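You operate a simulated robot arm through the tools that you are given. There is no shell and no other tool. Be economical: measure what you need, move in short steps, check, and stop when the job is done.

Carry out the task below with a simulated two-armed robot. There is one attempt and no reset: what you move stays moved.

JOB
Wipe up the spill on the top of the glazing bench with the green cloth and put it back.

The check looks at the end state, three seconds after you hand in, the way a careful person would. Anything else that was tipped, shoved, dropped, spilled or broken makes it a failure. Flat cloth is picked up by pressing the open fingertips on it (5 to 10 N) and closing them slowly along it; thin cloth reads only 2 to 8 mm in the jaws.

ROBOT AND FRAMES
Two 7-joint arms with two-finger parallel grippers on one trunk, on a base that drives. Base frame: it is fixed to the floor where the robot stands at the start and does not move with it; the origin is under the middle of the robot, x ahead of it, y to its left, z up. Lengths are in mm, angles in rad, forces in N, time in s.
The left shoulder is at the start at [70, 163, 1195], the right one opposite. Payload 3.43 kg a hand.
The tool frame of a hand sits at the grasp point between the pads (the TCP): z along the fingers, y along the line on which they close. The tips reach 34 mm beyond it. The gripper opens to 128 mm. The fingers are 24 mm wide and 12 mm thick; the gripper's body (48 by 130 mm) begins 96 mm behind the TCP.
Orientation is that of the tool frame in the base frame, as a unit quaternion [w, x, y, z]. With the fingers straight down and closing along the base's y, the tool's x points along the base's -x, its y along +y and its z along -z.

CONTROLS
- The arms move only by the tool drive_tool. It takes "left_plan", "right_plan" or both (then of equal length, played together; a hand with none holds still); each is text: rows parted by semicolons, each of 7 numbers parted by spaces: the finger opening in cm, from 0 to 12.8, then the shift along the tool's x, y, z in units of 250 mm (1.0 is 250 mm), then the turn, a rotation vector about the tool's x, y, z in units of 45 degrees (1.0 is 45 degrees). In form: fingers x y z wx wy wz; .... A call has 1 to 8 rows; each row is the pose to reach, as a shift and turn from the pose commanded when the call began, along the tool's axes at that moment. A call with a number of a shift or a turn outside -1 to 1 is refused whole. Each row takes 0.2 s and may step no farther than 50 mm and 0.15 rad from the row before; otherwise, or with a gripper value out of range, the whole call is refused. A pose out of reach is approached as far as the arm can. The call stops where the force on the tool passes 40 N (or 10 N more than at its start, if that is more) or the arm is blocked; 0.2 s more then pass. The fingers move at their own pace (about 153 mm/s each) and stop on an object; they squeeze with about 30 N. The grip force told is the motor's: it shows also when the fingers shut on nothing. Time passes only in rows, and 0.2 s behind the last, so rows that repeat a pose let the fingers close. It gives the time, the measured TCP pose, the force on the tool (base axes), the opening and the grip force at its end, in the units of the frame above (readings bear some noise).
- Cameras (640 x 400 px; columns grow to the right, rows downward): "scene" is now at [118.2, -28.5, 1418.3]; the picture's right is [-0.44, -0.90, -0.00], its down [-0.63, 0.31, -0.71] and it looks along [0.64, -0.31, -0.70] (base axes); focal length 276 px, centre (320, 200). "left" rides on the left gripper at [76, 11, -160] in its tool frame; the picture's right is [-0.15, 0.99, 0.00], its down [-0.88, -0.13, -0.46] and it looks along [-0.45, -0.07, 0.89] (tool axes); focal length 234 px, centre (320, 200). "right" rides on the right gripper at [76, -11, -160] in its tool frame; the picture's right is [0.15, 0.99, 0.00], its down [-0.88, 0.13, -0.46] and it looks along [-0.45, 0.07, 0.89] (tool axes); focal length 234 px, centre (320, 200). There is no depth. A picture from a camera that has moved, and an enlarged one, comes with that camera's place and axes in the base frame and with its lens. The place of the scene camera against the robot may be out by one fixed shift of up to 18 mm in any direction.
- grab_frame(camera): a new picture of that camera. No time passes.
- lift_body(by): slides the trunk up (or, below 0, down) by that many mm; the arms and the scene camera ride with it, the base frame stays. It gives what a move gives, with no picture.
- roll_base(legs): drives the robot by 1 to 6 legs, each [ahead, left, turn to the left] in mm, mm and rad, along the robot's own axes; the way and the turn of a leg run together, so that a leg with both is an arc; at most 1500 mm and 3.142 rad a leg. The arms and the cameras ride along, it lands a little off, and it stops where it bumps. It gives what a move gives.
- turn_head(pan, tilt): turns the head with the scene camera to pan (to the left, within 1.501 rad either way) and tilt (down, from -0.506 to 1.204), counted from straight ahead of the robot. It gives what a move gives.
- close_up(camera, box): a new picture of the part [left, top, right, bottom] of that camera's present view, enlarged. No time passes.
- close_job(): hands the job in; it is judged then, once.

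Work in short steps. Places have to be worked out from the pictures, the camera data and where the tool is seen: move nearer, look again, correct. Check each grasp and each placing, and mend what went wrong. You have 120 turns and 92 pictures in all, those below and enlarged ones among them. Open the grippers and draw the arms clear of the work before you hand the job in, unless the task says otherwise; then end with one line.

The tools are called after ">>>" as name(argument=value, ...) on one line, values as JSON. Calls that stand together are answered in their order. drive_tool: Moves the arms, as the interface text tells. Its arguments: {"type":"object","properties":{"left_plan":{"type":"string"},"right_plan":{"type":"string"}},"required":[]} The other tools are called the same way: lift_body (by) slides the trunk up or down; roll_base (legs) drives the base; turn_head (pan, tilt) turns the head that bears the scene camera; grab_frame (camera) takes a picture; close_up (camera, box) takes an enlarged picture of a part of a camera's view; close_job () hands the job in.

At the start:

```text
clock: 0.0
left_tool_pos: [513.8, -90.4, 1136.2]
left_ee_rot: [0.001, 0.0, 1.0, 0.0]
left_wrist_force: [0.4, 0.2, 0.7]
left_gripper_width: 128.3
left_grasp_force: 0.0
right_tool_pos: [328.1, -463.2, 1082.9]
right_ee_rot: [0.0, 0.0, 1.0, 0.0]
right_wrist_force: [0.0, 0.5, -0.9]
right_gripper_width: 127.9
right_grasp_force: 0.0
trunk travel left (down, up): [-675.0, 265.0]
robot x, y, heading: [-0.2, -3.3, -0.001]
head pan, tilt: [-0.45, 0.782]
```

scene: 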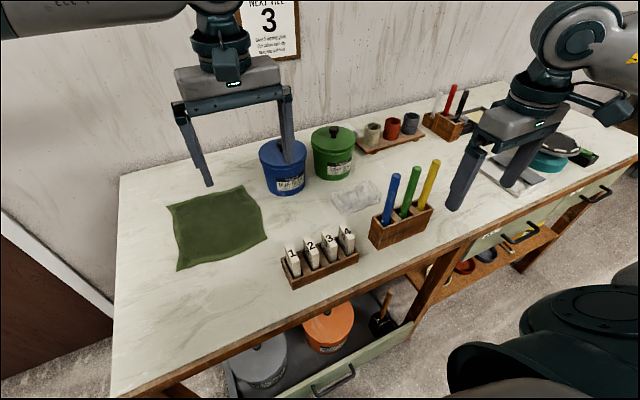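
right: 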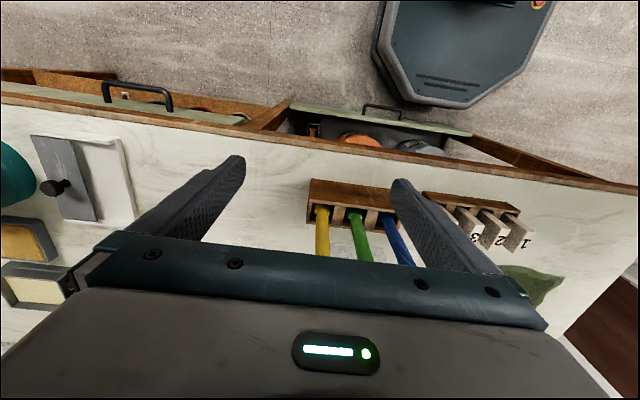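
left: 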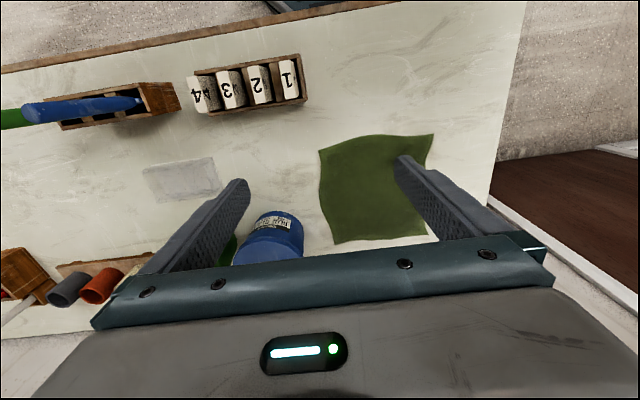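

I take an enlarged look at the bench to find the spill and the cloth.

>>> close_up(camera="scene", box=[250, 130, 450, 255])

>>> close_up(camera="left", box=[100, 60, 460, 285])

>>> close_up(camera="scene", box=[420, 70, 640, 208])

```text
3.20 times, centred on (350, 192) of scene
camera zoom: at [118.2, -28.5, 1418.3], right [-0.44, -0.9, 0.0], down [-0.63, 0.31, -0.71], along [0.64, -0.31, -0.7], focal length 884 px, centre (224, 224)
```

zoom: 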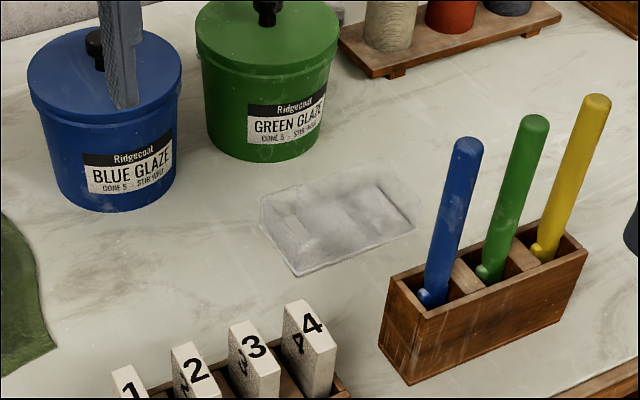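

```text
1.78 times, centred on (280, 172) of left
camera zoom: at [437.5, -80.4, 1296.1], right [0.15, 0.99, 0.0], down [0.88, -0.13, 0.46], along [0.45, -0.07, -0.89], focal length 416 px, centre (391, 249)
```

zoom: 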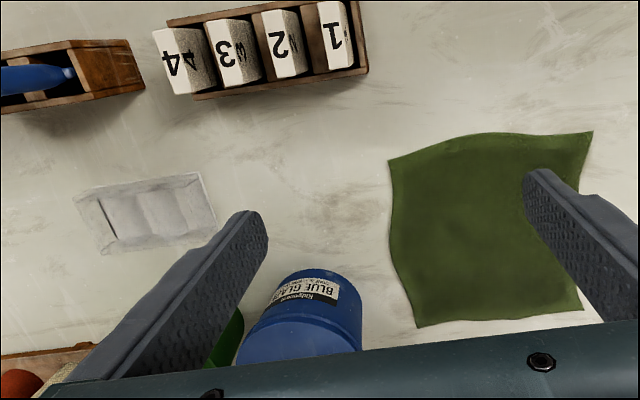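

```text
2.90 times, centred on (530, 139) of scene
camera zoom: at [118.2, -28.5, 1418.3], right [-0.44, -0.9, 0.0], down [-0.63, 0.31, -0.71], along [0.64, -0.31, -0.7], focal length 800 px, centre (-289, 377)
```

zoom: 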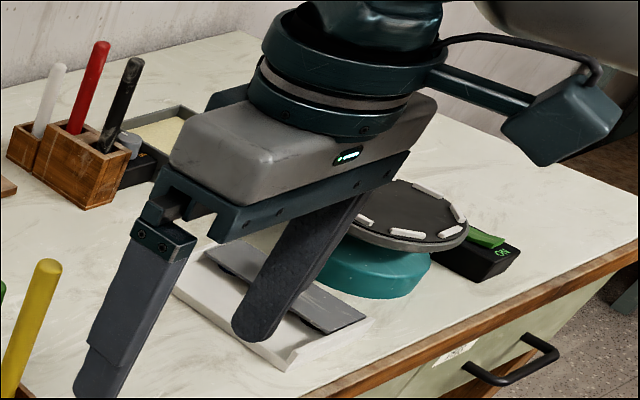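

The cloth lies about x 565–815, y −104…135. A flat milky patch near (595, −410) may be the spill; I move the left hand rightwards, high up, to look down on it.

>>> drive_tool(left_plan="12.8 0 -0.2 0 0 0 0; 12.8 0 -0.4 0 0 0 0; 12.8 0 -0.6 0 0 0 0; 12.8 0 -0.8 0 0 0 0")

>>> grab_frame(camera="left")

>>> grab_frame(camera="scene")

```text
clock: 1.0
left_tool_pos: [514.4, -285.2, 1136.1]
left_ee_rot: [0.0, 0.0, 1.0, 0.002]
left_wrist_force: [0.2, -0.5, 0.1]
left_gripper_width: 127.9
left_grasp_force: 0.1
left hand out of reach, approached as far as the arm can: row 4
right_tool_pos: [327.4, -464.9, 1082.7]
right_ee_rot: [0.0, -0.001, 1.0, 0.001]
right_wrist_force: [-0.3, 0.6, 0.6]
right_gripper_width: 127.9
right_grasp_force: 0.0
trunk travel left (down, up): [-675.0, 265.0]
robot x, y, heading: [0.3, 2.0, 0.004]
head pan, tilt: [-0.45, 0.782]
```

```text
85 pictures are left
camera left: at [437.9, -275.2, 1296.0], right [0.15, 0.99, 0.0], down [0.88, -0.13, 0.46], along [0.45, -0.06, -0.89], focal length 234 px, centre (320, 200)
```

left: 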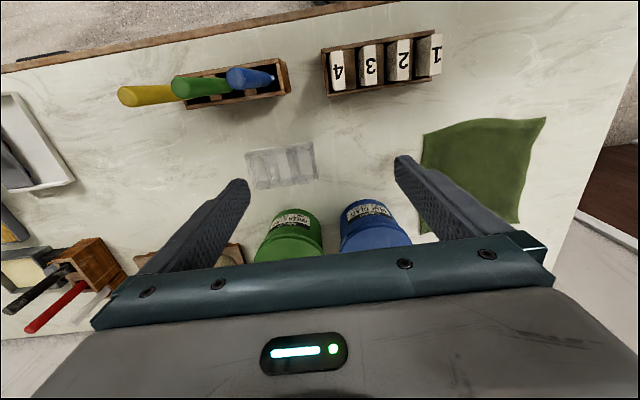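

```text
84 pictures are left
camera scene: at [117.5, -31.5, 1418.3], right [-0.44, -0.9, 0.0], down [-0.63, 0.31, -0.71], along [0.64, -0.31, -0.71], focal length 276 px, centre (320, 200)
```

scene: 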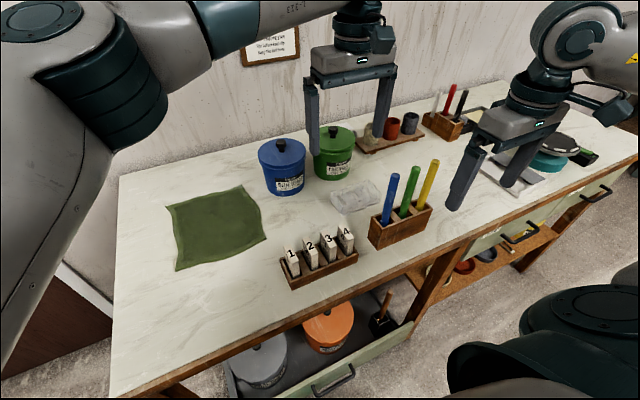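

>>> close_up(camera="left", box=[200, 120, 360, 220])

>>> close_up(camera="left", box=[0, 30, 400, 280])

```text
4.00 times, centred on (280, 170) of left
camera zoom: at [437.9, -275.2, 1296.0], right [0.15, 0.99, 0.0], down [0.88, -0.13, 0.46], along [0.45, -0.06, -0.89], focal length 937 px, centre (480, 320)
```

zoom: 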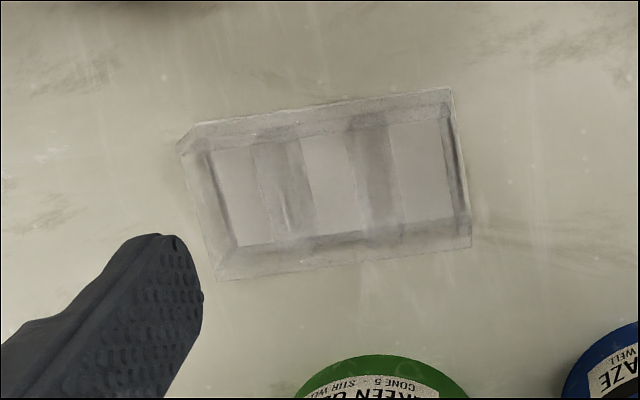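

```text
1.60 times, centred on (200, 155) of left
camera zoom: at [437.9, -275.2, 1296.0], right [0.15, 0.99, 0.0], down [0.88, -0.13, 0.46], along [0.45, -0.06, -0.89], focal length 375 px, centre (512, 272)
```

zoom: 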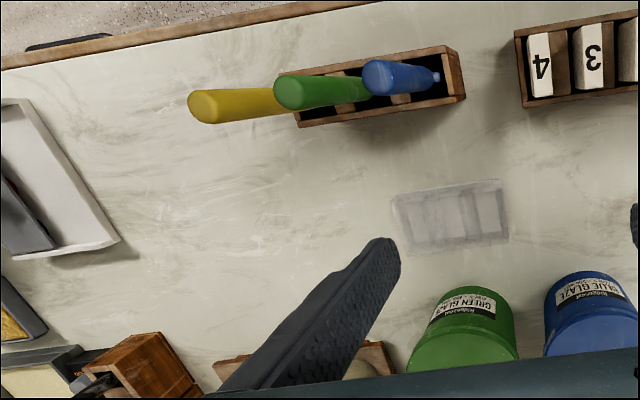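

The patch looks odd (rack-like), so I lower the left hand to judge from parallax whether it is flat or a clear object.

>>> drive_tool(left_plan="12.8 0 -0.8 0.2 0 0 0; 12.8 0 -0.8 0.4 0 0 0; 12.8 0 -0.8 0.56 0 0 0; 12.8 0 -0.8 0.56 0 0 0")

>>> grab_frame(camera="left")

```text
refused: row 1 steps farther than a row can; nothing moved
```

```text
81 pictures are left
camera left: at [437.9, -275.2, 1296.0], right [0.15, 0.99, 0.0], down [0.88, -0.13, 0.46], along [0.45, -0.06, -0.89], focal length 234 px, centre (320, 200)
```

left: 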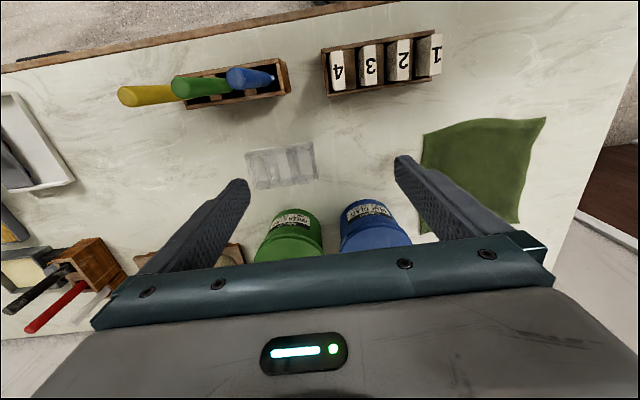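

Shifts count from the commanded pose, so I leave y alone and only lower.

>>> drive_tool(left_plan="12.8 0 0 0.18 0 0 0; 12.8 0 0 0.36 0 0 0; 12.8 0 0 0.52 0 0 0; 12.8 0 0 0.52 0 0 0")

>>> close_up(camera="left", box=[160, 60, 400, 210])

```text
clock: 2.0
left_tool_pos: [511.6, -282.2, 1005.2]
left_ee_rot: [0.0, -0.001, 1.0, 0.0]
left_wrist_force: [0.4, -0.6, 0.3]
left_gripper_width: 128.0
left_grasp_force: 0.1
right_tool_pos: [328.2, -463.0, 1082.8]
right_ee_rot: [0.0, 0.0, 1.0, 0.001]
right_wrist_force: [0.7, 0.2, -1.1]
right_gripper_width: 128.2
right_grasp_force: 0.0
trunk travel left (down, up): [-675.0, 265.0]
robot x, y, heading: [-4.9, -3.7, -0.005]
head pan, tilt: [-0.45, 0.782]
```

```text
2.67 times, centred on (280, 135) of left
camera zoom: at [434.8, -272.0, 1165.4], right [0.15, 0.99, 0.0], down [0.88, -0.13, 0.46], along [0.45, -0.07, -0.89], focal length 624 px, centre (427, 373)
```

zoom: 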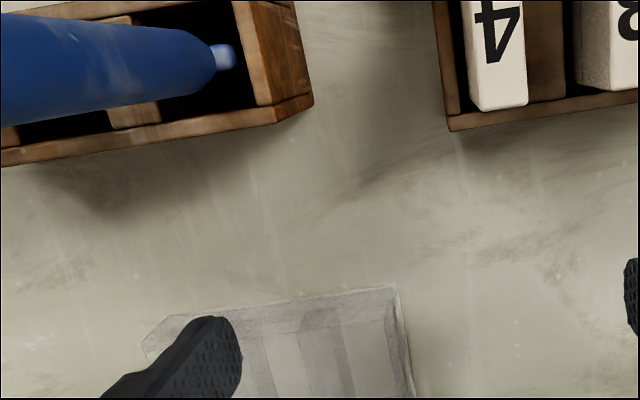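

The patch seems flat by parallax, but I want to rule out another spill elsewhere. I pull the left hand back up, draw the right hand back, and look over the whole top.

>>> drive_tool(left_plan="12.8 0 0.1 -0.18 0 0 0; 12.8 0 0.25 -0.36 0 0 0; 12.8 0 0.4 -0.4 0 0 0; 12.8 0 0.58 -0.4 0 0 0", right_plan="12.8 0 -0.1 -0.15 0 0 0; 12.8 0 -0.2 -0.3 0 0 0; 12.8 0 -0.3 -0.45 0 0 0; 12.8 0 -0.4 -0.6 0 0 0")

>>> turn_head(pan=-0.7, tilt=0.75)

>>> grab_frame(camera="scene")

>>> grab_frame(camera="right")

```text
refused: row 1 steps farther than a row can; nothing moved
```

```text
clock: 2.8
left_tool_pos: [511.6, -281.4, 1005.3]
left_ee_rot: [0.0, -0.001, 1.0, 0.0]
left_wrist_force: [0.3, 0.5, -0.2]
left_gripper_width: 128.2
left_grasp_force: 0.0
right_tool_pos: [327.9, -463.9, 1082.0]
right_ee_rot: [0.0, 0.0, 1.0, 0.0]
right_wrist_force: [-0.2, -0.2, 0.0]
right_gripper_width: 128.1
right_grasp_force: 0.1
trunk travel left (down, up): [-675.0, 265.0]
robot x, y, heading: [-3.8, 2.2, 0.006]
head pan, tilt: [-0.7, 0.75]
```

```text
79 pictures are left
camera scene: at [108.4, -46.3, 1420.9], right [-0.64, -0.77, 0.0], down [-0.52, 0.44, -0.73], along [0.56, -0.47, -0.68], focal length 276 px, centre (320, 200)
```

scene: 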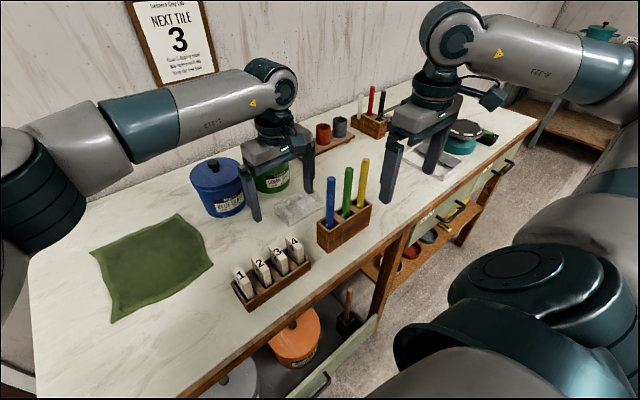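

```text
78 pictures are left
camera right: at [252.2, -474.5, 1242.4], right [-0.15, 0.99, 0.0], down [0.88, 0.13, 0.46], along [0.45, 0.07, -0.89], focal length 234 px, centre (320, 200)
```

right: 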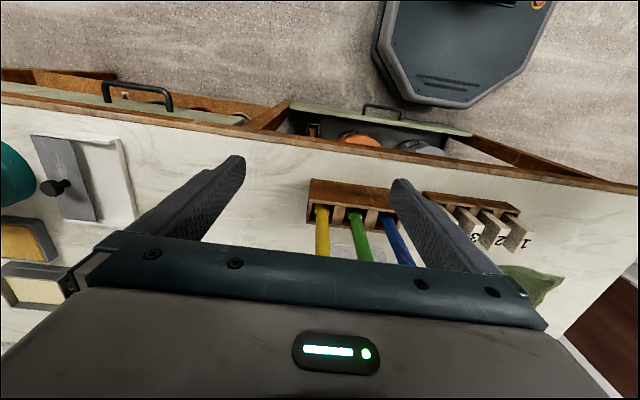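

>>> close_up(camera="scene", box=[250, 170, 330, 220])

>>> drive_tool(left_plan="12.8 0 0.1 -0.16 0 0 0; 12.8 0 0.25 -0.28 0 0 0; 12.8 0 0.42 -0.3 0 0 0; 12.8 0 0.58 -0.3 0 0 0", right_plan="12.8 0 -0.1 -0.12 0 0 0; 12.8 0 -0.2 -0.24 0 0 0; 12.8 0 -0.3 -0.36 0 0 0; 12.8 0 -0.4 -0.48 0 0 0")

>>> grab_frame(camera="scene")

>>> grab_frame(camera="right")

```text
8.00 times, centred on (290, 195) of scene
camera zoom: at [108.4, -46.3, 1420.9], right [-0.64, -0.77, 0.0], down [-0.52, 0.44, -0.73], along [0.56, -0.47, -0.68], focal length 2209 px, centre (560, 240)
```

zoom: 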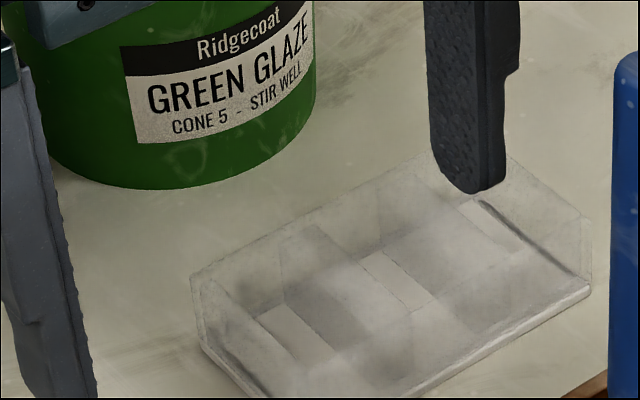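

```text
clock: 3.8
left_tool_pos: [511.8, -134.8, 1082.5]
left_ee_rot: [0.0, 0.0, 1.0, -0.001]
left_wrist_force: [0.4, -0.1, -0.1]
left_gripper_width: 127.8
left_grasp_force: 0.0
right_tool_pos: [326.9, -558.8, 1205.2]
right_ee_rot: [0.001, 0.0, 1.0, -0.001]
right_wrist_force: [0.3, -0.6, -0.1]
right_gripper_width: 127.9
right_grasp_force: 0.0
trunk travel left (down, up): [-675.0, 265.0]
robot x, y, heading: [2.6, 2.9, 0.001]
head pan, tilt: [-0.7, 0.75]
```

```text
76 pictures are left
camera scene: at [107.2, -43.2, 1421.1], right [-0.64, -0.76, 0.0], down [-0.52, 0.44, -0.73], along [0.56, -0.47, -0.68], focal length 276 px, centre (320, 200)
```

scene: 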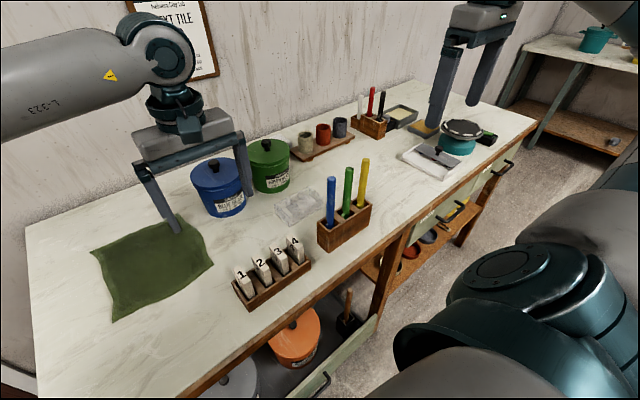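

```text
75 pictures are left
camera right: at [252.7, -570.8, 1364.6], right [-0.15, 0.99, 0.0], down [0.88, 0.13, 0.46], along [0.45, 0.06, -0.89], focal length 234 px, centre (320, 200)
```

right: 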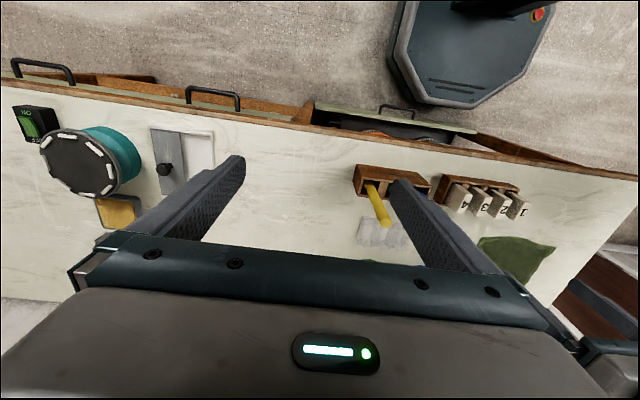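

That "patch" is actually a clear 3‑D tray, so the spill is elsewhere. I search the bench top with enlargements.

>>> close_up(camera="scene", box=[0, 200, 320, 400])

>>> close_up(camera="scene", box=[260, 90, 420, 190])

>>> close_up(camera="scene", box=[370, 80, 550, 192])

>>> close_up(camera="right", box=[0, 80, 360, 305])

>>> close_up(camera="right", box=[220, 80, 640, 343])

```text
2.00 times, centred on (160, 300) of scene
camera zoom: at [107.2, -43.2, 1421.1], right [-0.64, -0.76, 0.0], down [-0.52, 0.44, -0.73], along [0.56, -0.47, -0.68], focal length 552 px, centre (640, 0)
```

zoom: 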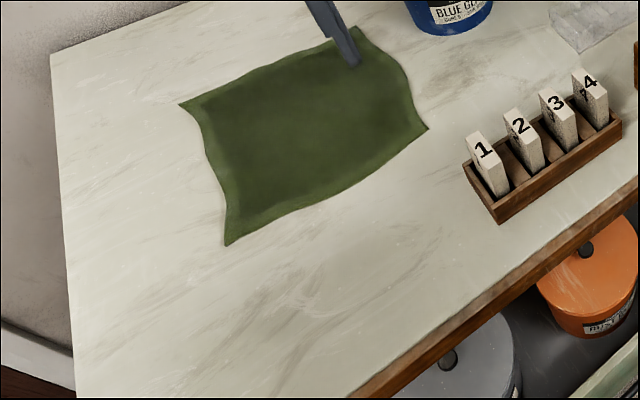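

```text
4.00 times, centred on (340, 140) of scene
camera zoom: at [107.2, -43.2, 1421.1], right [-0.64, -0.76, 0.0], down [-0.52, 0.44, -0.73], along [0.56, -0.47, -0.68], focal length 1104 px, centre (240, 440)
```

zoom: 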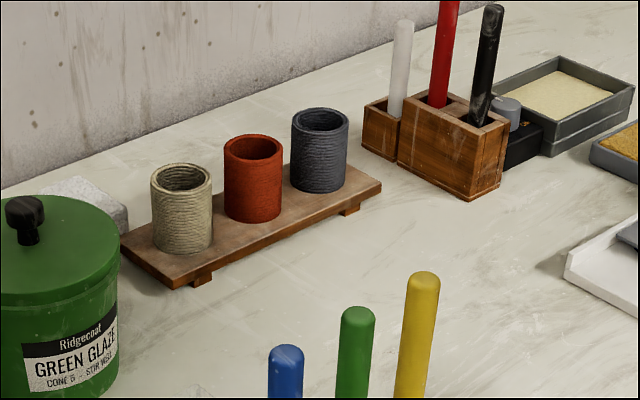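

```text
3.56 times, centred on (460, 136) of scene
camera zoom: at [107.2, -43.2, 1421.1], right [-0.64, -0.76, 0.0], down [-0.52, 0.44, -0.73], along [0.56, -0.47, -0.68], focal length 982 px, centre (-178, 428)
```

zoom: 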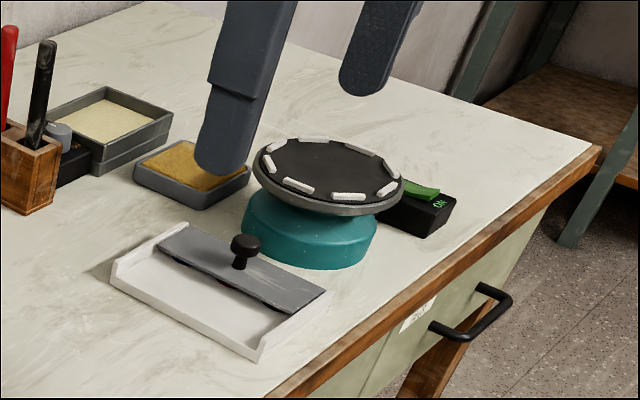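

```text
1.78 times, centred on (180, 192) of right
camera zoom: at [252.7, -570.8, 1364.6], right [-0.15, 0.99, 0.0], down [0.88, 0.13, 0.46], along [0.45, 0.06, -0.89], focal length 416 px, centre (569, 213)
```

zoom: 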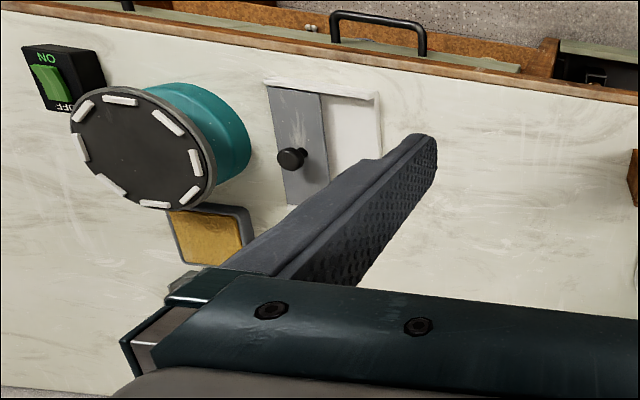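

```text
1.52 times, centred on (430, 212) of right
camera zoom: at [252.7, -570.8, 1364.6], right [-0.15, 0.99, 0.0], down [0.88, 0.13, 0.46], along [0.45, 0.06, -0.89], focal length 356 px, centre (153, 182)
```

zoom: 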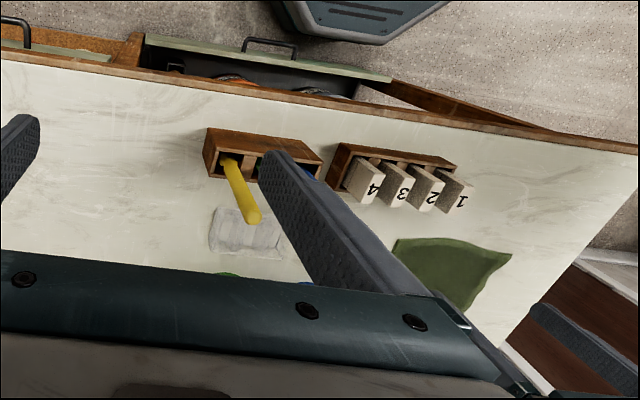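

No coloured spill is in view yet; the area behind the jars is hidden. I move the left hand higher and forward to look behind them.

>>> drive_tool(left_plan="12.8 0 0 -0.18 0 0 0; 12.8 -0.1 0 -0.3 0 0 0; 12.8 -0.28 0 -0.3 0 0 0; 12.8 -0.46 0 -0.3 0 0 0; 12.8 -0.6 -0.1 -0.3 0 0 0; 12.8 -0.7 -0.2 -0.3 0 0 0; 12.8 -0.8 -0.3 -0.3 0 0 0; 12.8 -0.8 -0.3 -0.3 0 0 0")

>>> grab_frame(camera="left")

```text
clock: 5.6
left_tool_pos: [680.6, -179.0, 1155.9]
left_ee_rot: [0.001, 0.0, 1.0, -0.001]
left_wrist_force: [0.1, -0.2, 0.5]
left_gripper_width: 127.9
left_grasp_force: 0.0
left hand out of reach, approached as far as the arm can: row 6, 7, 8
right_tool_pos: [330.6, -563.3, 1201.7]
right_ee_rot: [0.0, 0.0, 1.0, 0.0]
right_wrist_force: [0.1, -0.8, 0.2]
right_gripper_width: 127.9
right_grasp_force: 0.0
trunk travel left (down, up): [-675.0, 265.0]
robot x, y, heading: [0.5, -4.6, -0.003]
head pan, tilt: [-0.7, 0.75]
```

```text
69 pictures are left
camera left: at [603.4, -168.2, 1315.4], right [0.15, 0.99, 0.0], down [0.88, -0.13, 0.46], along [0.45, -0.07, -0.89], focal length 234 px, centre (320, 200)
```

left: 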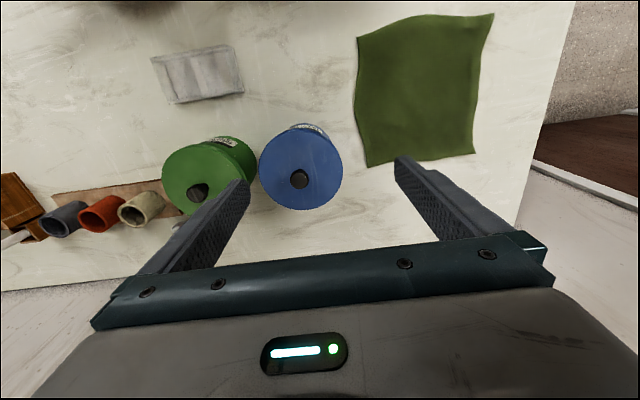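

>>> close_up(camera="left", box=[120, 20, 280, 120])

>>> close_up(camera="scene", box=[260, 180, 340, 230])

>>> close_up(camera="left", box=[0, 120, 240, 270])

```text
4.00 times, centred on (200, 70) of left
camera zoom: at [603.4, -168.2, 1315.4], right [0.15, 0.99, 0.0], down [0.88, -0.13, 0.46], along [0.45, -0.07, -0.89], focal length 937 px, centre (800, 720)
```

zoom: 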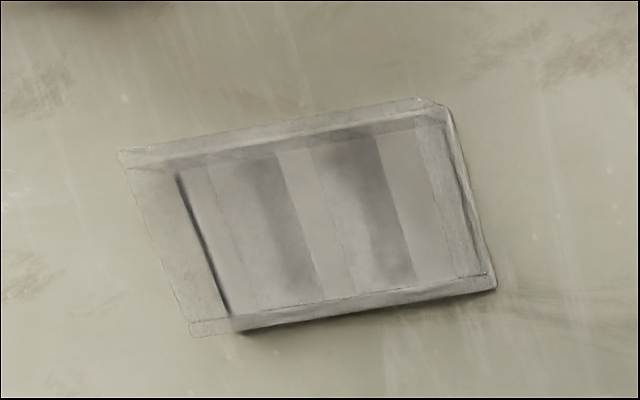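

```text
8.00 times, centred on (300, 205) of scene
camera zoom: at [108.1, -47.9, 1420.9], right [-0.64, -0.76, 0.0], down [-0.52, 0.44, -0.73], along [0.56, -0.47, -0.68], focal length 2209 px, centre (480, 160)
```

zoom: 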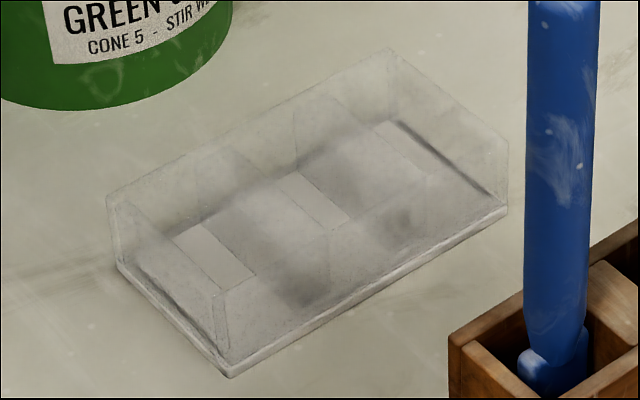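

```text
2.67 times, centred on (120, 195) of left
camera zoom: at [603.4, -168.2, 1315.4], right [0.15, 0.99, 0.0], down [0.88, -0.13, 0.46], along [0.45, -0.07, -0.89], focal length 624 px, centre (853, 213)
```

zoom: 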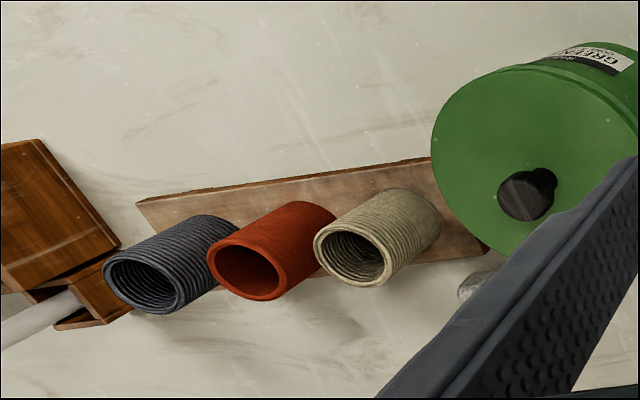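

No spill here so far. I look around the room with the head for another bench.

>>> turn_head(pan=-1.4, tilt=0.5)

>>> grab_frame(camera="scene")

>>> turn_head(pan=0.9, tilt=0.5)

>>> grab_frame(camera="scene")

>>> grab_frame(camera="right")

```text
clock: 6.6
left_tool_pos: [681.0, -176.6, 1155.3]
left_ee_rot: [0.001, -0.001, 1.0, 0.0]
left_wrist_force: [0.2, 0.3, 0.3]
left_gripper_width: 127.9
left_grasp_force: 0.0
right_tool_pos: [328.2, -563.6, 1202.1]
right_ee_rot: [-0.001, 0.0, 1.0, 0.001]
right_wrist_force: [0.6, -0.6, 0.2]
right_gripper_width: 128.1
right_grasp_force: 0.1
trunk travel left (down, up): [-675.0, 265.0]
robot x, y, heading: [0.5, -0.6, -0.001]
head pan, tilt: [-1.4, 0.499]
```

```text
65 pictures are left
camera scene: at [60.5, -82.9, 1442.9], right [-0.99, -0.17, 0.0], down [-0.08, 0.47, -0.88], along [0.15, -0.86, -0.48], focal length 276 px, centre (320, 200)
```

scene: 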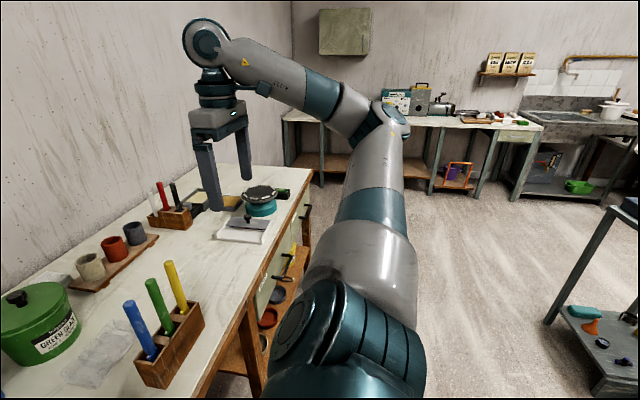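

```text
clock: 8.8
left_tool_pos: [679.8, -175.9, 1156.2]
left_ee_rot: [0.0, -0.001, 1.0, -0.001]
left_wrist_force: [-0.5, 1.0, 0.2]
left_gripper_width: 128.1
left_grasp_force: 0.1
right_tool_pos: [330.0, -562.5, 1203.2]
right_ee_rot: [0.0, -0.001, 1.0, 0.0]
right_wrist_force: [1.8, 1.0, 0.4]
right_gripper_width: 127.8
right_grasp_force: 0.0
trunk travel left (down, up): [-675.0, 265.0]
robot x, y, heading: [-2.1, -2.2, 0.0]
head pan, tilt: [0.901, 0.499]
```

```text
64 pictures are left
camera scene: at [101.4, 78.2, 1442.9], right [0.78, -0.62, 0.0], down [-0.3, -0.37, -0.88], along [0.55, 0.69, -0.48], focal length 276 px, centre (320, 200)
```

scene: 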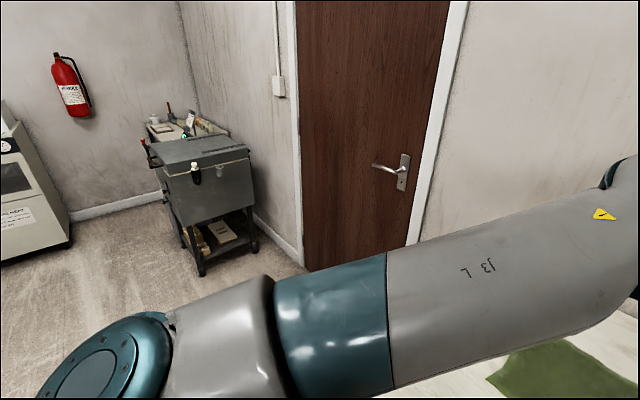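

```text
63 pictures are left
camera right: at [254.1, -573.7, 1362.4], right [-0.15, 0.99, 0.0], down [0.88, 0.13, 0.46], along [0.45, 0.07, -0.89], focal length 234 px, centre (320, 200)
```

right: 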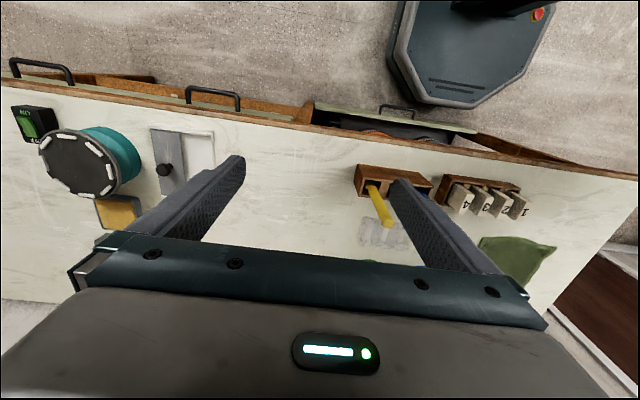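

>>> turn_head(pan=-0.2, tilt=0.45)

>>> grab_frame(camera="scene")

>>> turn_head(pan=-1.5, tilt=0.2)

>>> grab_frame(camera="scene")

```text
clock: 10.1
left_tool_pos: [680.2, -176.8, 1155.9]
left_ee_rot: [0.002, -0.001, 1.0, -0.001]
left_wrist_force: [0.3, -0.4, 0.0]
left_gripper_width: 128.2
left_grasp_force: 0.0
right_tool_pos: [329.0, -561.9, 1203.3]
right_ee_rot: [0.0, 0.0, 1.0, 0.0]
right_wrist_force: [0.5, -0.2, 0.8]
right_gripper_width: 128.2
right_grasp_force: 0.1
trunk travel left (down, up): [-675.0, 265.0]
robot x, y, heading: [-1.8, -0.2, -0.001]
head pan, tilt: [-0.201, 0.45]
```

```text
62 pictures are left
camera scene: at [135.0, -11.3, 1447.4], right [-0.2, -0.98, 0.0], down [-0.43, 0.09, -0.9], along [0.88, -0.18, -0.44], focal length 276 px, centre (320, 200)
```

scene: 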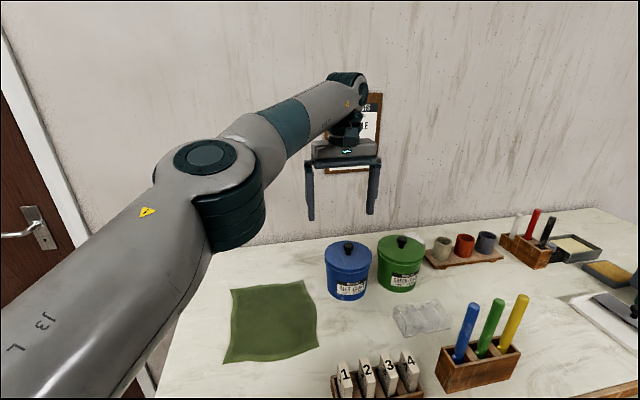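

```text
clock: 11.6
left_tool_pos: [679.6, -177.9, 1155.5]
left_ee_rot: [0.0, 0.0, 1.0, -0.001]
left_wrist_force: [0.1, 0.0, -0.3]
left_gripper_width: 128.0
left_grasp_force: 0.1
right_tool_pos: [329.8, -562.6, 1202.0]
right_ee_rot: [0.001, 0.0, 1.0, 0.001]
right_wrist_force: [0.8, -0.9, 0.1]
right_gripper_width: 128.1
right_grasp_force: 0.1
trunk travel left (down, up): [-675.0, 265.0]
robot x, y, heading: [1.3, 3.1, -0.002]
head pan, tilt: [-1.499, 0.201]
```

```text
61 pictures are left
camera scene: at [51.6, -86.0, 1470.6], right [-1.0, -0.07, 0.0], down [-0.01, 0.2, -0.98], along [0.07, -0.98, -0.2], focal length 276 px, centre (320, 200)
```

scene: 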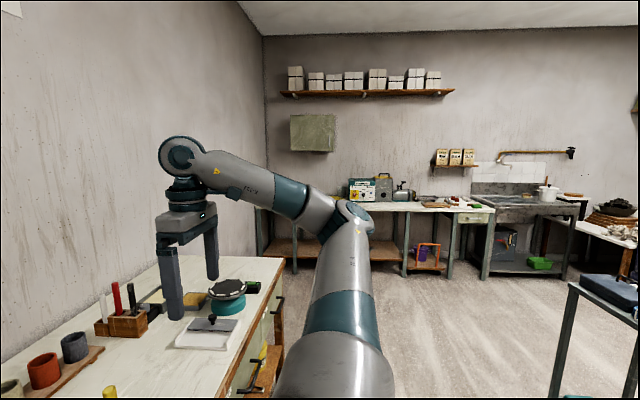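

>>> turn_head(pan=-0.3, tilt=0.75)

>>> close_up(camera="scene", box=[100, 120, 420, 320])

>>> close_up(camera="scene", box=[380, 80, 640, 242])

```text
clock: 13.0
left_tool_pos: [680.2, -178.2, 1155.6]
left_ee_rot: [0.001, -0.001, 1.0, 0.0]
left_wrist_force: [0.3, -0.8, 0.3]
left_gripper_width: 127.8
left_grasp_force: 0.0
right_tool_pos: [329.1, -562.6, 1203.4]
right_ee_rot: [0.0, 0.0, 1.0, 0.0]
right_wrist_force: [0.3, -0.5, 1.1]
right_gripper_width: 128.0
right_grasp_force: 0.1
trunk travel left (down, up): [-675.0, 265.0]
robot x, y, heading: [-0.7, -1.7, 0.003]
head pan, tilt: [-0.3, 0.75]
```

```text
2.00 times, centred on (260, 220) of scene
camera zoom: at [124.0, -17.7, 1421.0], right [-0.3, -0.96, 0.0], down [-0.65, 0.2, -0.73], along [0.7, -0.22, -0.68], focal length 552 px, centre (440, 160)
```

zoom: 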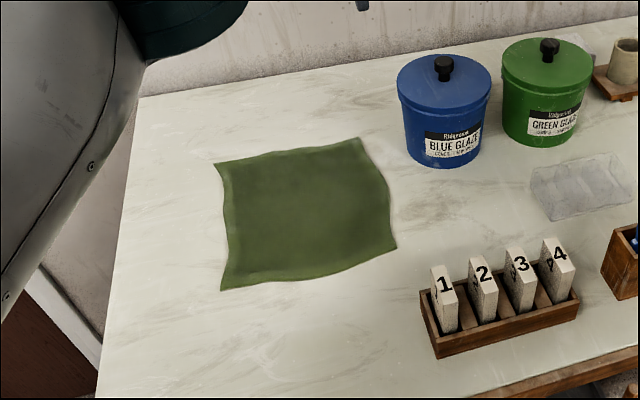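

```text
2.46 times, centred on (510, 161) of scene
camera zoom: at [124.0, -17.7, 1421.0], right [-0.3, -0.96, 0.0], down [-0.65, 0.2, -0.73], along [0.7, -0.22, -0.68], focal length 680 px, centre (-148, 296)
```

zoom: 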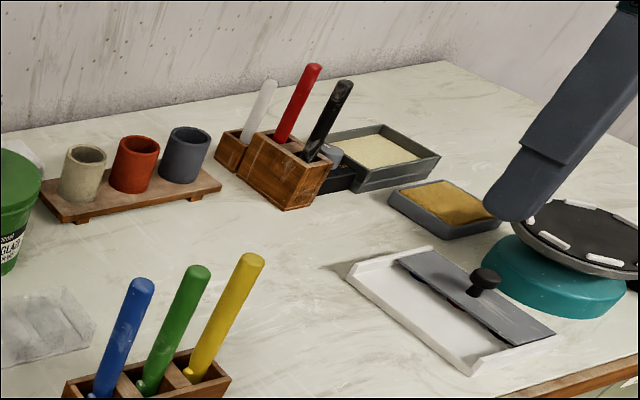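

A faint sheen seems to lie on the bench front, between the cloth and the tile rack. I enlarge that region.

>>> close_up(camera="scene", box=[180, 245, 340, 345])

>>> close_up(camera="scene", box=[280, 145, 400, 220])

```text
4.00 times, centred on (260, 295) of scene
camera zoom: at [124.0, -17.7, 1421.0], right [-0.3, -0.96, 0.0], down [-0.65, 0.2, -0.73], along [0.7, -0.22, -0.68], focal length 1104 px, centre (560, -180)
```

zoom: 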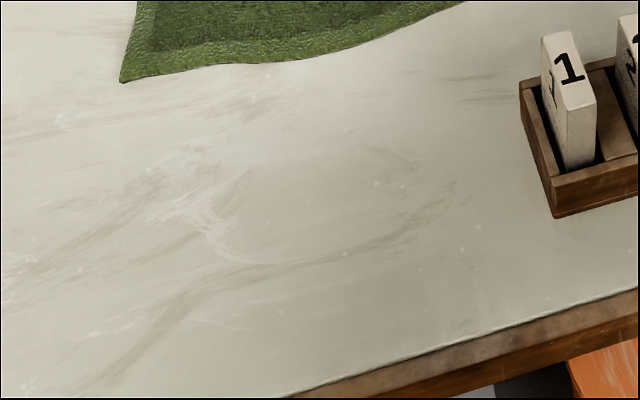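

```text
5.33 times, centred on (340, 182) of scene
camera zoom: at [124.0, -17.7, 1421.0], right [-0.3, -0.96, 0.0], down [-0.65, 0.2, -0.73], along [0.7, -0.22, -0.68], focal length 1472 px, centre (213, 293)
```

zoom: 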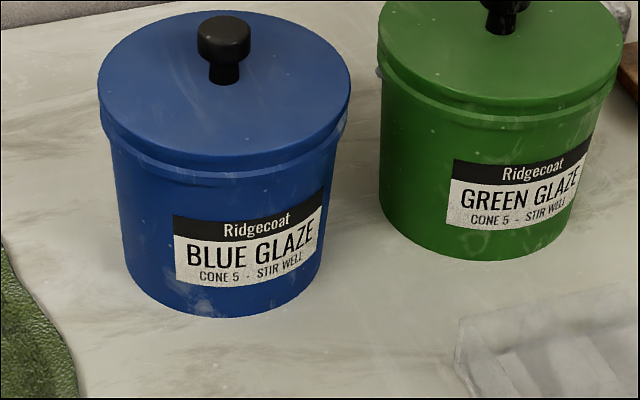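

There it is: a clear puddle whose lens-like rim bends the marble pattern, about (440–470, 15), in front of the cloth. I bring the left hand above it for a straight look.

>>> drive_tool(left_plan="12.8 0.19 0.02 0 0 0 0; 12.8 0.38 0.04 0 0 0 0; 12.8 0.57 0.06 0 0 0 0; 12.8 0.76 0.1 0 0 0 0; 12.8 0.92 0.2 0 0 0 0; 12.8 0.98 0.38 0 0 0 0; 12.8 0.98 0.56 0.05 0 0 0; 12.8 0.98 0.74 0.1 0 0 0")

>>> grab_frame(camera="left")

```text
clock: 14.8
left_tool_pos: [435.5, 6.1, 1130.8]
left_ee_rot: [0.0, -0.001, 1.0, -0.002]
left_wrist_force: [-0.1, 0.9, -0.9]
left_gripper_width: 128.3
left_grasp_force: 0.1
right_tool_pos: [330.1, -561.3, 1204.1]
right_ee_rot: [0.0, 0.0, 1.0, -0.001]
right_wrist_force: [-0.1, -0.5, 0.4]
right_gripper_width: 128.1
right_grasp_force: 0.1
trunk travel left (down, up): [-675.0, 265.0]
robot x, y, heading: [2.4, 2.0, 0.001]
head pan, tilt: [-0.3, 0.75]
```

```text
56 pictures are left
camera left: at [359.8, 18.2, 1290.3], right [0.15, 0.99, 0.0], down [0.88, -0.13, 0.46], along [0.45, -0.07, -0.89], focal length 234 px, centre (320, 200)
```

left: 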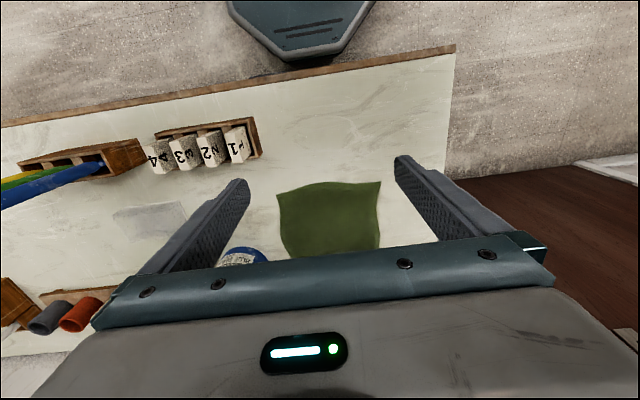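

>>> close_up(camera="left", box=[240, 80, 432, 200])

```text
3.33 times, centred on (336, 140) of left
camera zoom: at [359.8, 18.2, 1290.3], right [0.15, 0.99, 0.0], down [0.88, -0.13, 0.46], along [0.45, -0.07, -0.89], focal length 781 px, centre (267, 400)
```

zoom: 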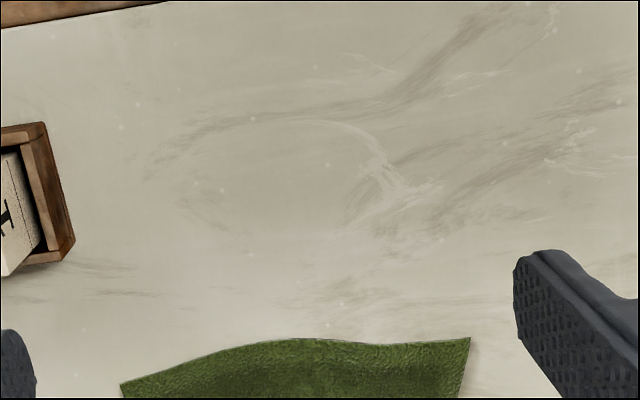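

That may be only marble veining, so I'm not sure. Something whitish lies behind the green jar; I send the right hand over to look there.

>>> drive_tool(right_plan="12.8 -0.19 0 0 0 0 0; 12.8 -0.38 0.05 0 0 0 0; 12.8 -0.57 0.1 0 0 0 0; 12.8 -0.76 0.15 0 0 0 0; 12.8 -0.94 0.2 0 0 0 0; 12.8 -1 0.36 0 0 0 0; 12.8 -1 0.54 0 0 0 0; 12.8 -1 0.6 0 0 0 0")

>>> grab_frame(camera="right")

```text
clock: 16.6
left_tool_pos: [437.2, 5.0, 1129.3]
left_ee_rot: [-0.001, -0.001, 1.0, 0.0]
left_wrist_force: [-0.5, 0.2, -0.7]
left_gripper_width: 127.9
left_grasp_force: 0.1
right_tool_pos: [578.5, -413.7, 1202.4]
right_ee_rot: [0.0, -0.001, 1.0, 0.0]
right_wrist_force: [-0.3, -0.7, 0.1]
right_gripper_width: 127.7
right_grasp_force: 0.0
trunk travel left (down, up): [-675.0, 265.0]
robot x, y, heading: [-0.4, -2.3, -0.005]
head pan, tilt: [-0.3, 0.75]
```

```text
54 pictures are left
camera right: at [503.1, -424.2, 1361.7], right [-0.15, 0.99, 0.0], down [0.88, 0.13, 0.46], along [0.45, 0.07, -0.89], focal length 234 px, centre (320, 200)
```

right: 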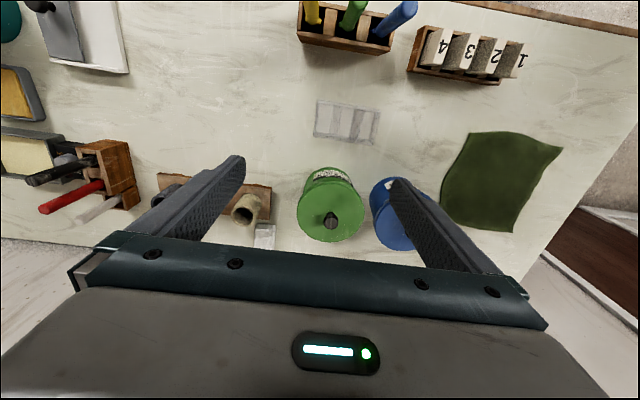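

>>> close_up(camera="right", box=[130, 60, 450, 260])

>>> close_up(camera="right", box=[360, 0, 640, 175])

>>> close_up(camera="right", box=[0, 0, 320, 200])

```text
2.00 times, centred on (290, 160) of right
camera zoom: at [503.1, -424.2, 1361.7], right [-0.15, 0.99, 0.0], down [0.88, 0.13, 0.46], along [0.45, 0.07, -0.89], focal length 468 px, centre (380, 280)
```

zoom: 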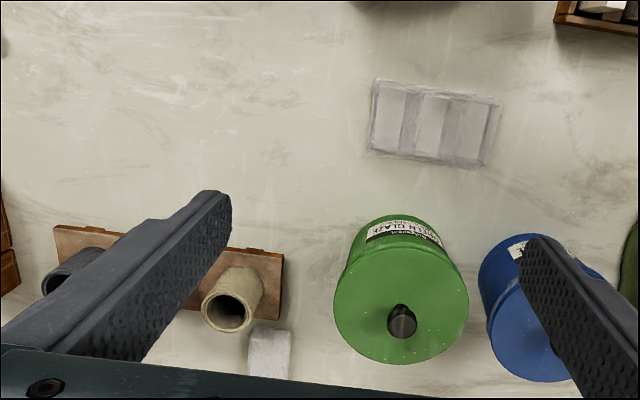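

```text
2.29 times, centred on (500, 88) of right
camera zoom: at [503.1, -424.2, 1361.7], right [-0.15, 0.99, 0.0], down [0.88, 0.13, 0.46], along [0.45, 0.07, -0.89], focal length 535 px, centre (-91, 457)
```

zoom: 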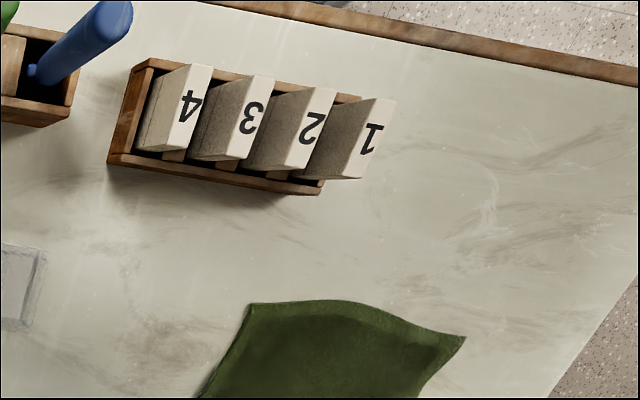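

```text
2.00 times, centred on (160, 100) of right
camera zoom: at [503.1, -424.2, 1361.7], right [-0.15, 0.99, 0.0], down [0.88, 0.13, 0.46], along [0.45, 0.07, -0.89], focal length 468 px, centre (640, 400)
```

zoom: 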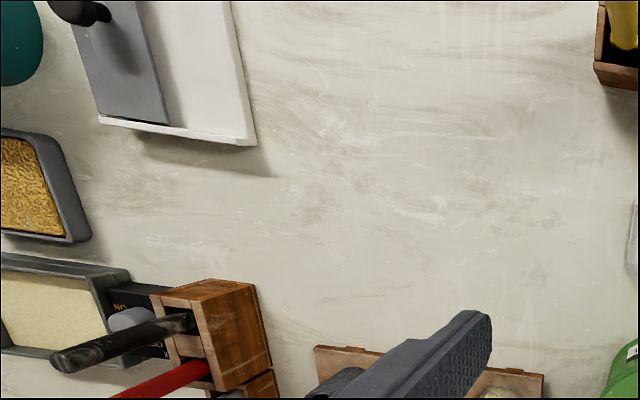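

A rounded outline with a smooth interior does show in front of the cloth in all views. I lower the left hand for a much nearer look.

>>> drive_tool(left_plan="12.8 0 0.05 0.18 0 0 0; 12.8 0 0.1 0.36 0 0 0; 12.8 0 0.16 0.54 0 0 0; 12.8 0 0.16 0.7 0 0 0; 12.8 0 0.16 0.7 0 0 0")

>>> close_up(camera="left", box=[200, 20, 440, 170])

```text
clock: 17.8
left_tool_pos: [435.6, 46.9, 955.8]
left_ee_rot: [0.0, -0.001, 1.0, 0.0]
left_wrist_force: [-0.7, 0.5, 0.1]
left_gripper_width: 128.1
left_grasp_force: 0.0
right_tool_pos: [577.3, -414.1, 1202.8]
right_ee_rot: [0.001, 0.0, 1.0, 0.0]
right_wrist_force: [-0.6, 1.6, 0.3]
right_gripper_width: 128.1
right_grasp_force: 0.1
trunk travel left (down, up): [-675.0, 265.0]
robot x, y, heading: [-0.4, 2.3, 0.001]
head pan, tilt: [-0.3, 0.75]
```

```text
2.67 times, centred on (320, 95) of left
camera zoom: at [359.8, 57.2, 1116.4], right [0.15, 0.99, 0.0], down [0.88, -0.13, 0.46], along [0.45, -0.07, -0.89], focal length 624 px, centre (320, 480)
```

zoom: 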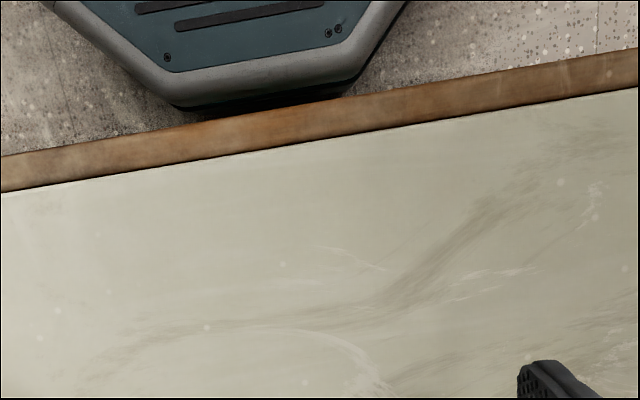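

>>> close_up(camera="left", box=[180, 110, 420, 260])

```text
2.67 times, centred on (300, 185) of left
camera zoom: at [359.8, 57.2, 1116.4], right [0.15, 0.99, 0.0], down [0.88, -0.13, 0.46], along [0.45, -0.07, -0.89], focal length 624 px, centre (373, 240)
```

zoom: 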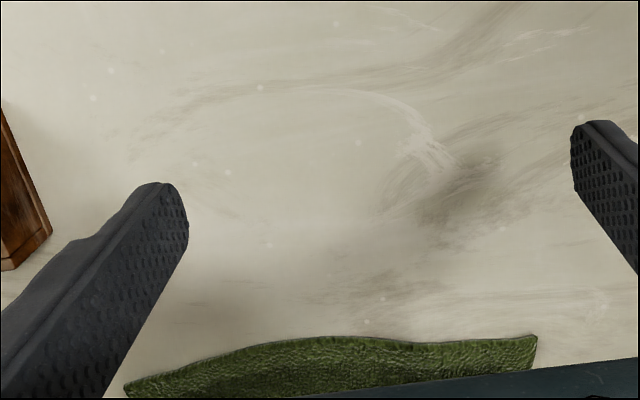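

Those are only veins (gripper shading runs smoothly over them). I raise the trunk so the head camera can see behind the jars and boxes.

>>> lift_body(by=260)

>>> turn_head(pan=-0.5, tilt=0.85)

>>> grab_frame(camera="scene")

```text
clock: 20.4
left_tool_pos: [436.4, 46.0, 1216.4]
left_ee_rot: [0.0, -0.001, 1.0, 0.0]
left_wrist_force: [0.2, 0.6, 0.5]
left_gripper_width: 128.1
left_grasp_force: 0.1
right_tool_pos: [577.9, -413.2, 1463.1]
right_ee_rot: [0.0, 0.0, 1.0, 0.0]
right_wrist_force: [-1.0, -1.0, -0.8]
right_gripper_width: 128.0
right_grasp_force: 0.2
trunk travel left (down, up): [-935.0, 5.0]
robot x, y, heading: [-0.2, 0.9, -0.002]
head pan, tilt: [-0.3, 0.75]
```

```text
clock: 21.2
left_tool_pos: [436.2, 46.1, 1216.8]
left_ee_rot: [0.0, 0.0, 1.0, 0.0]
left_wrist_force: [0.1, 0.2, -1.2]
left_gripper_width: 127.9
left_grasp_force: 0.2
right_tool_pos: [576.6, -414.1, 1462.3]
right_ee_rot: [0.0, 0.0, 1.0, 0.0]
right_wrist_force: [-0.2, -1.2, -0.5]
right_gripper_width: 128.1
right_grasp_force: 0.1
trunk travel left (down, up): [-935.0, 5.0]
robot x, y, heading: [4.5, -1.0, 0.001]
head pan, tilt: [-0.499, 0.85]
```

```text
48 pictures are left
camera scene: at [113.8, -30.4, 1672.9], right [-0.48, -0.88, 0.0], down [-0.66, 0.36, -0.66], along [0.58, -0.32, -0.75], focal length 276 px, centre (320, 200)
```

scene: 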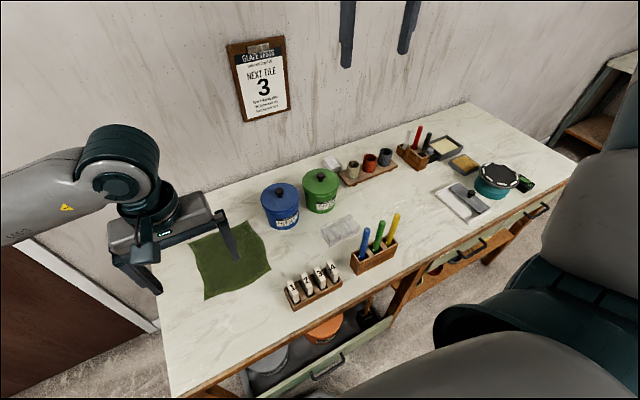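

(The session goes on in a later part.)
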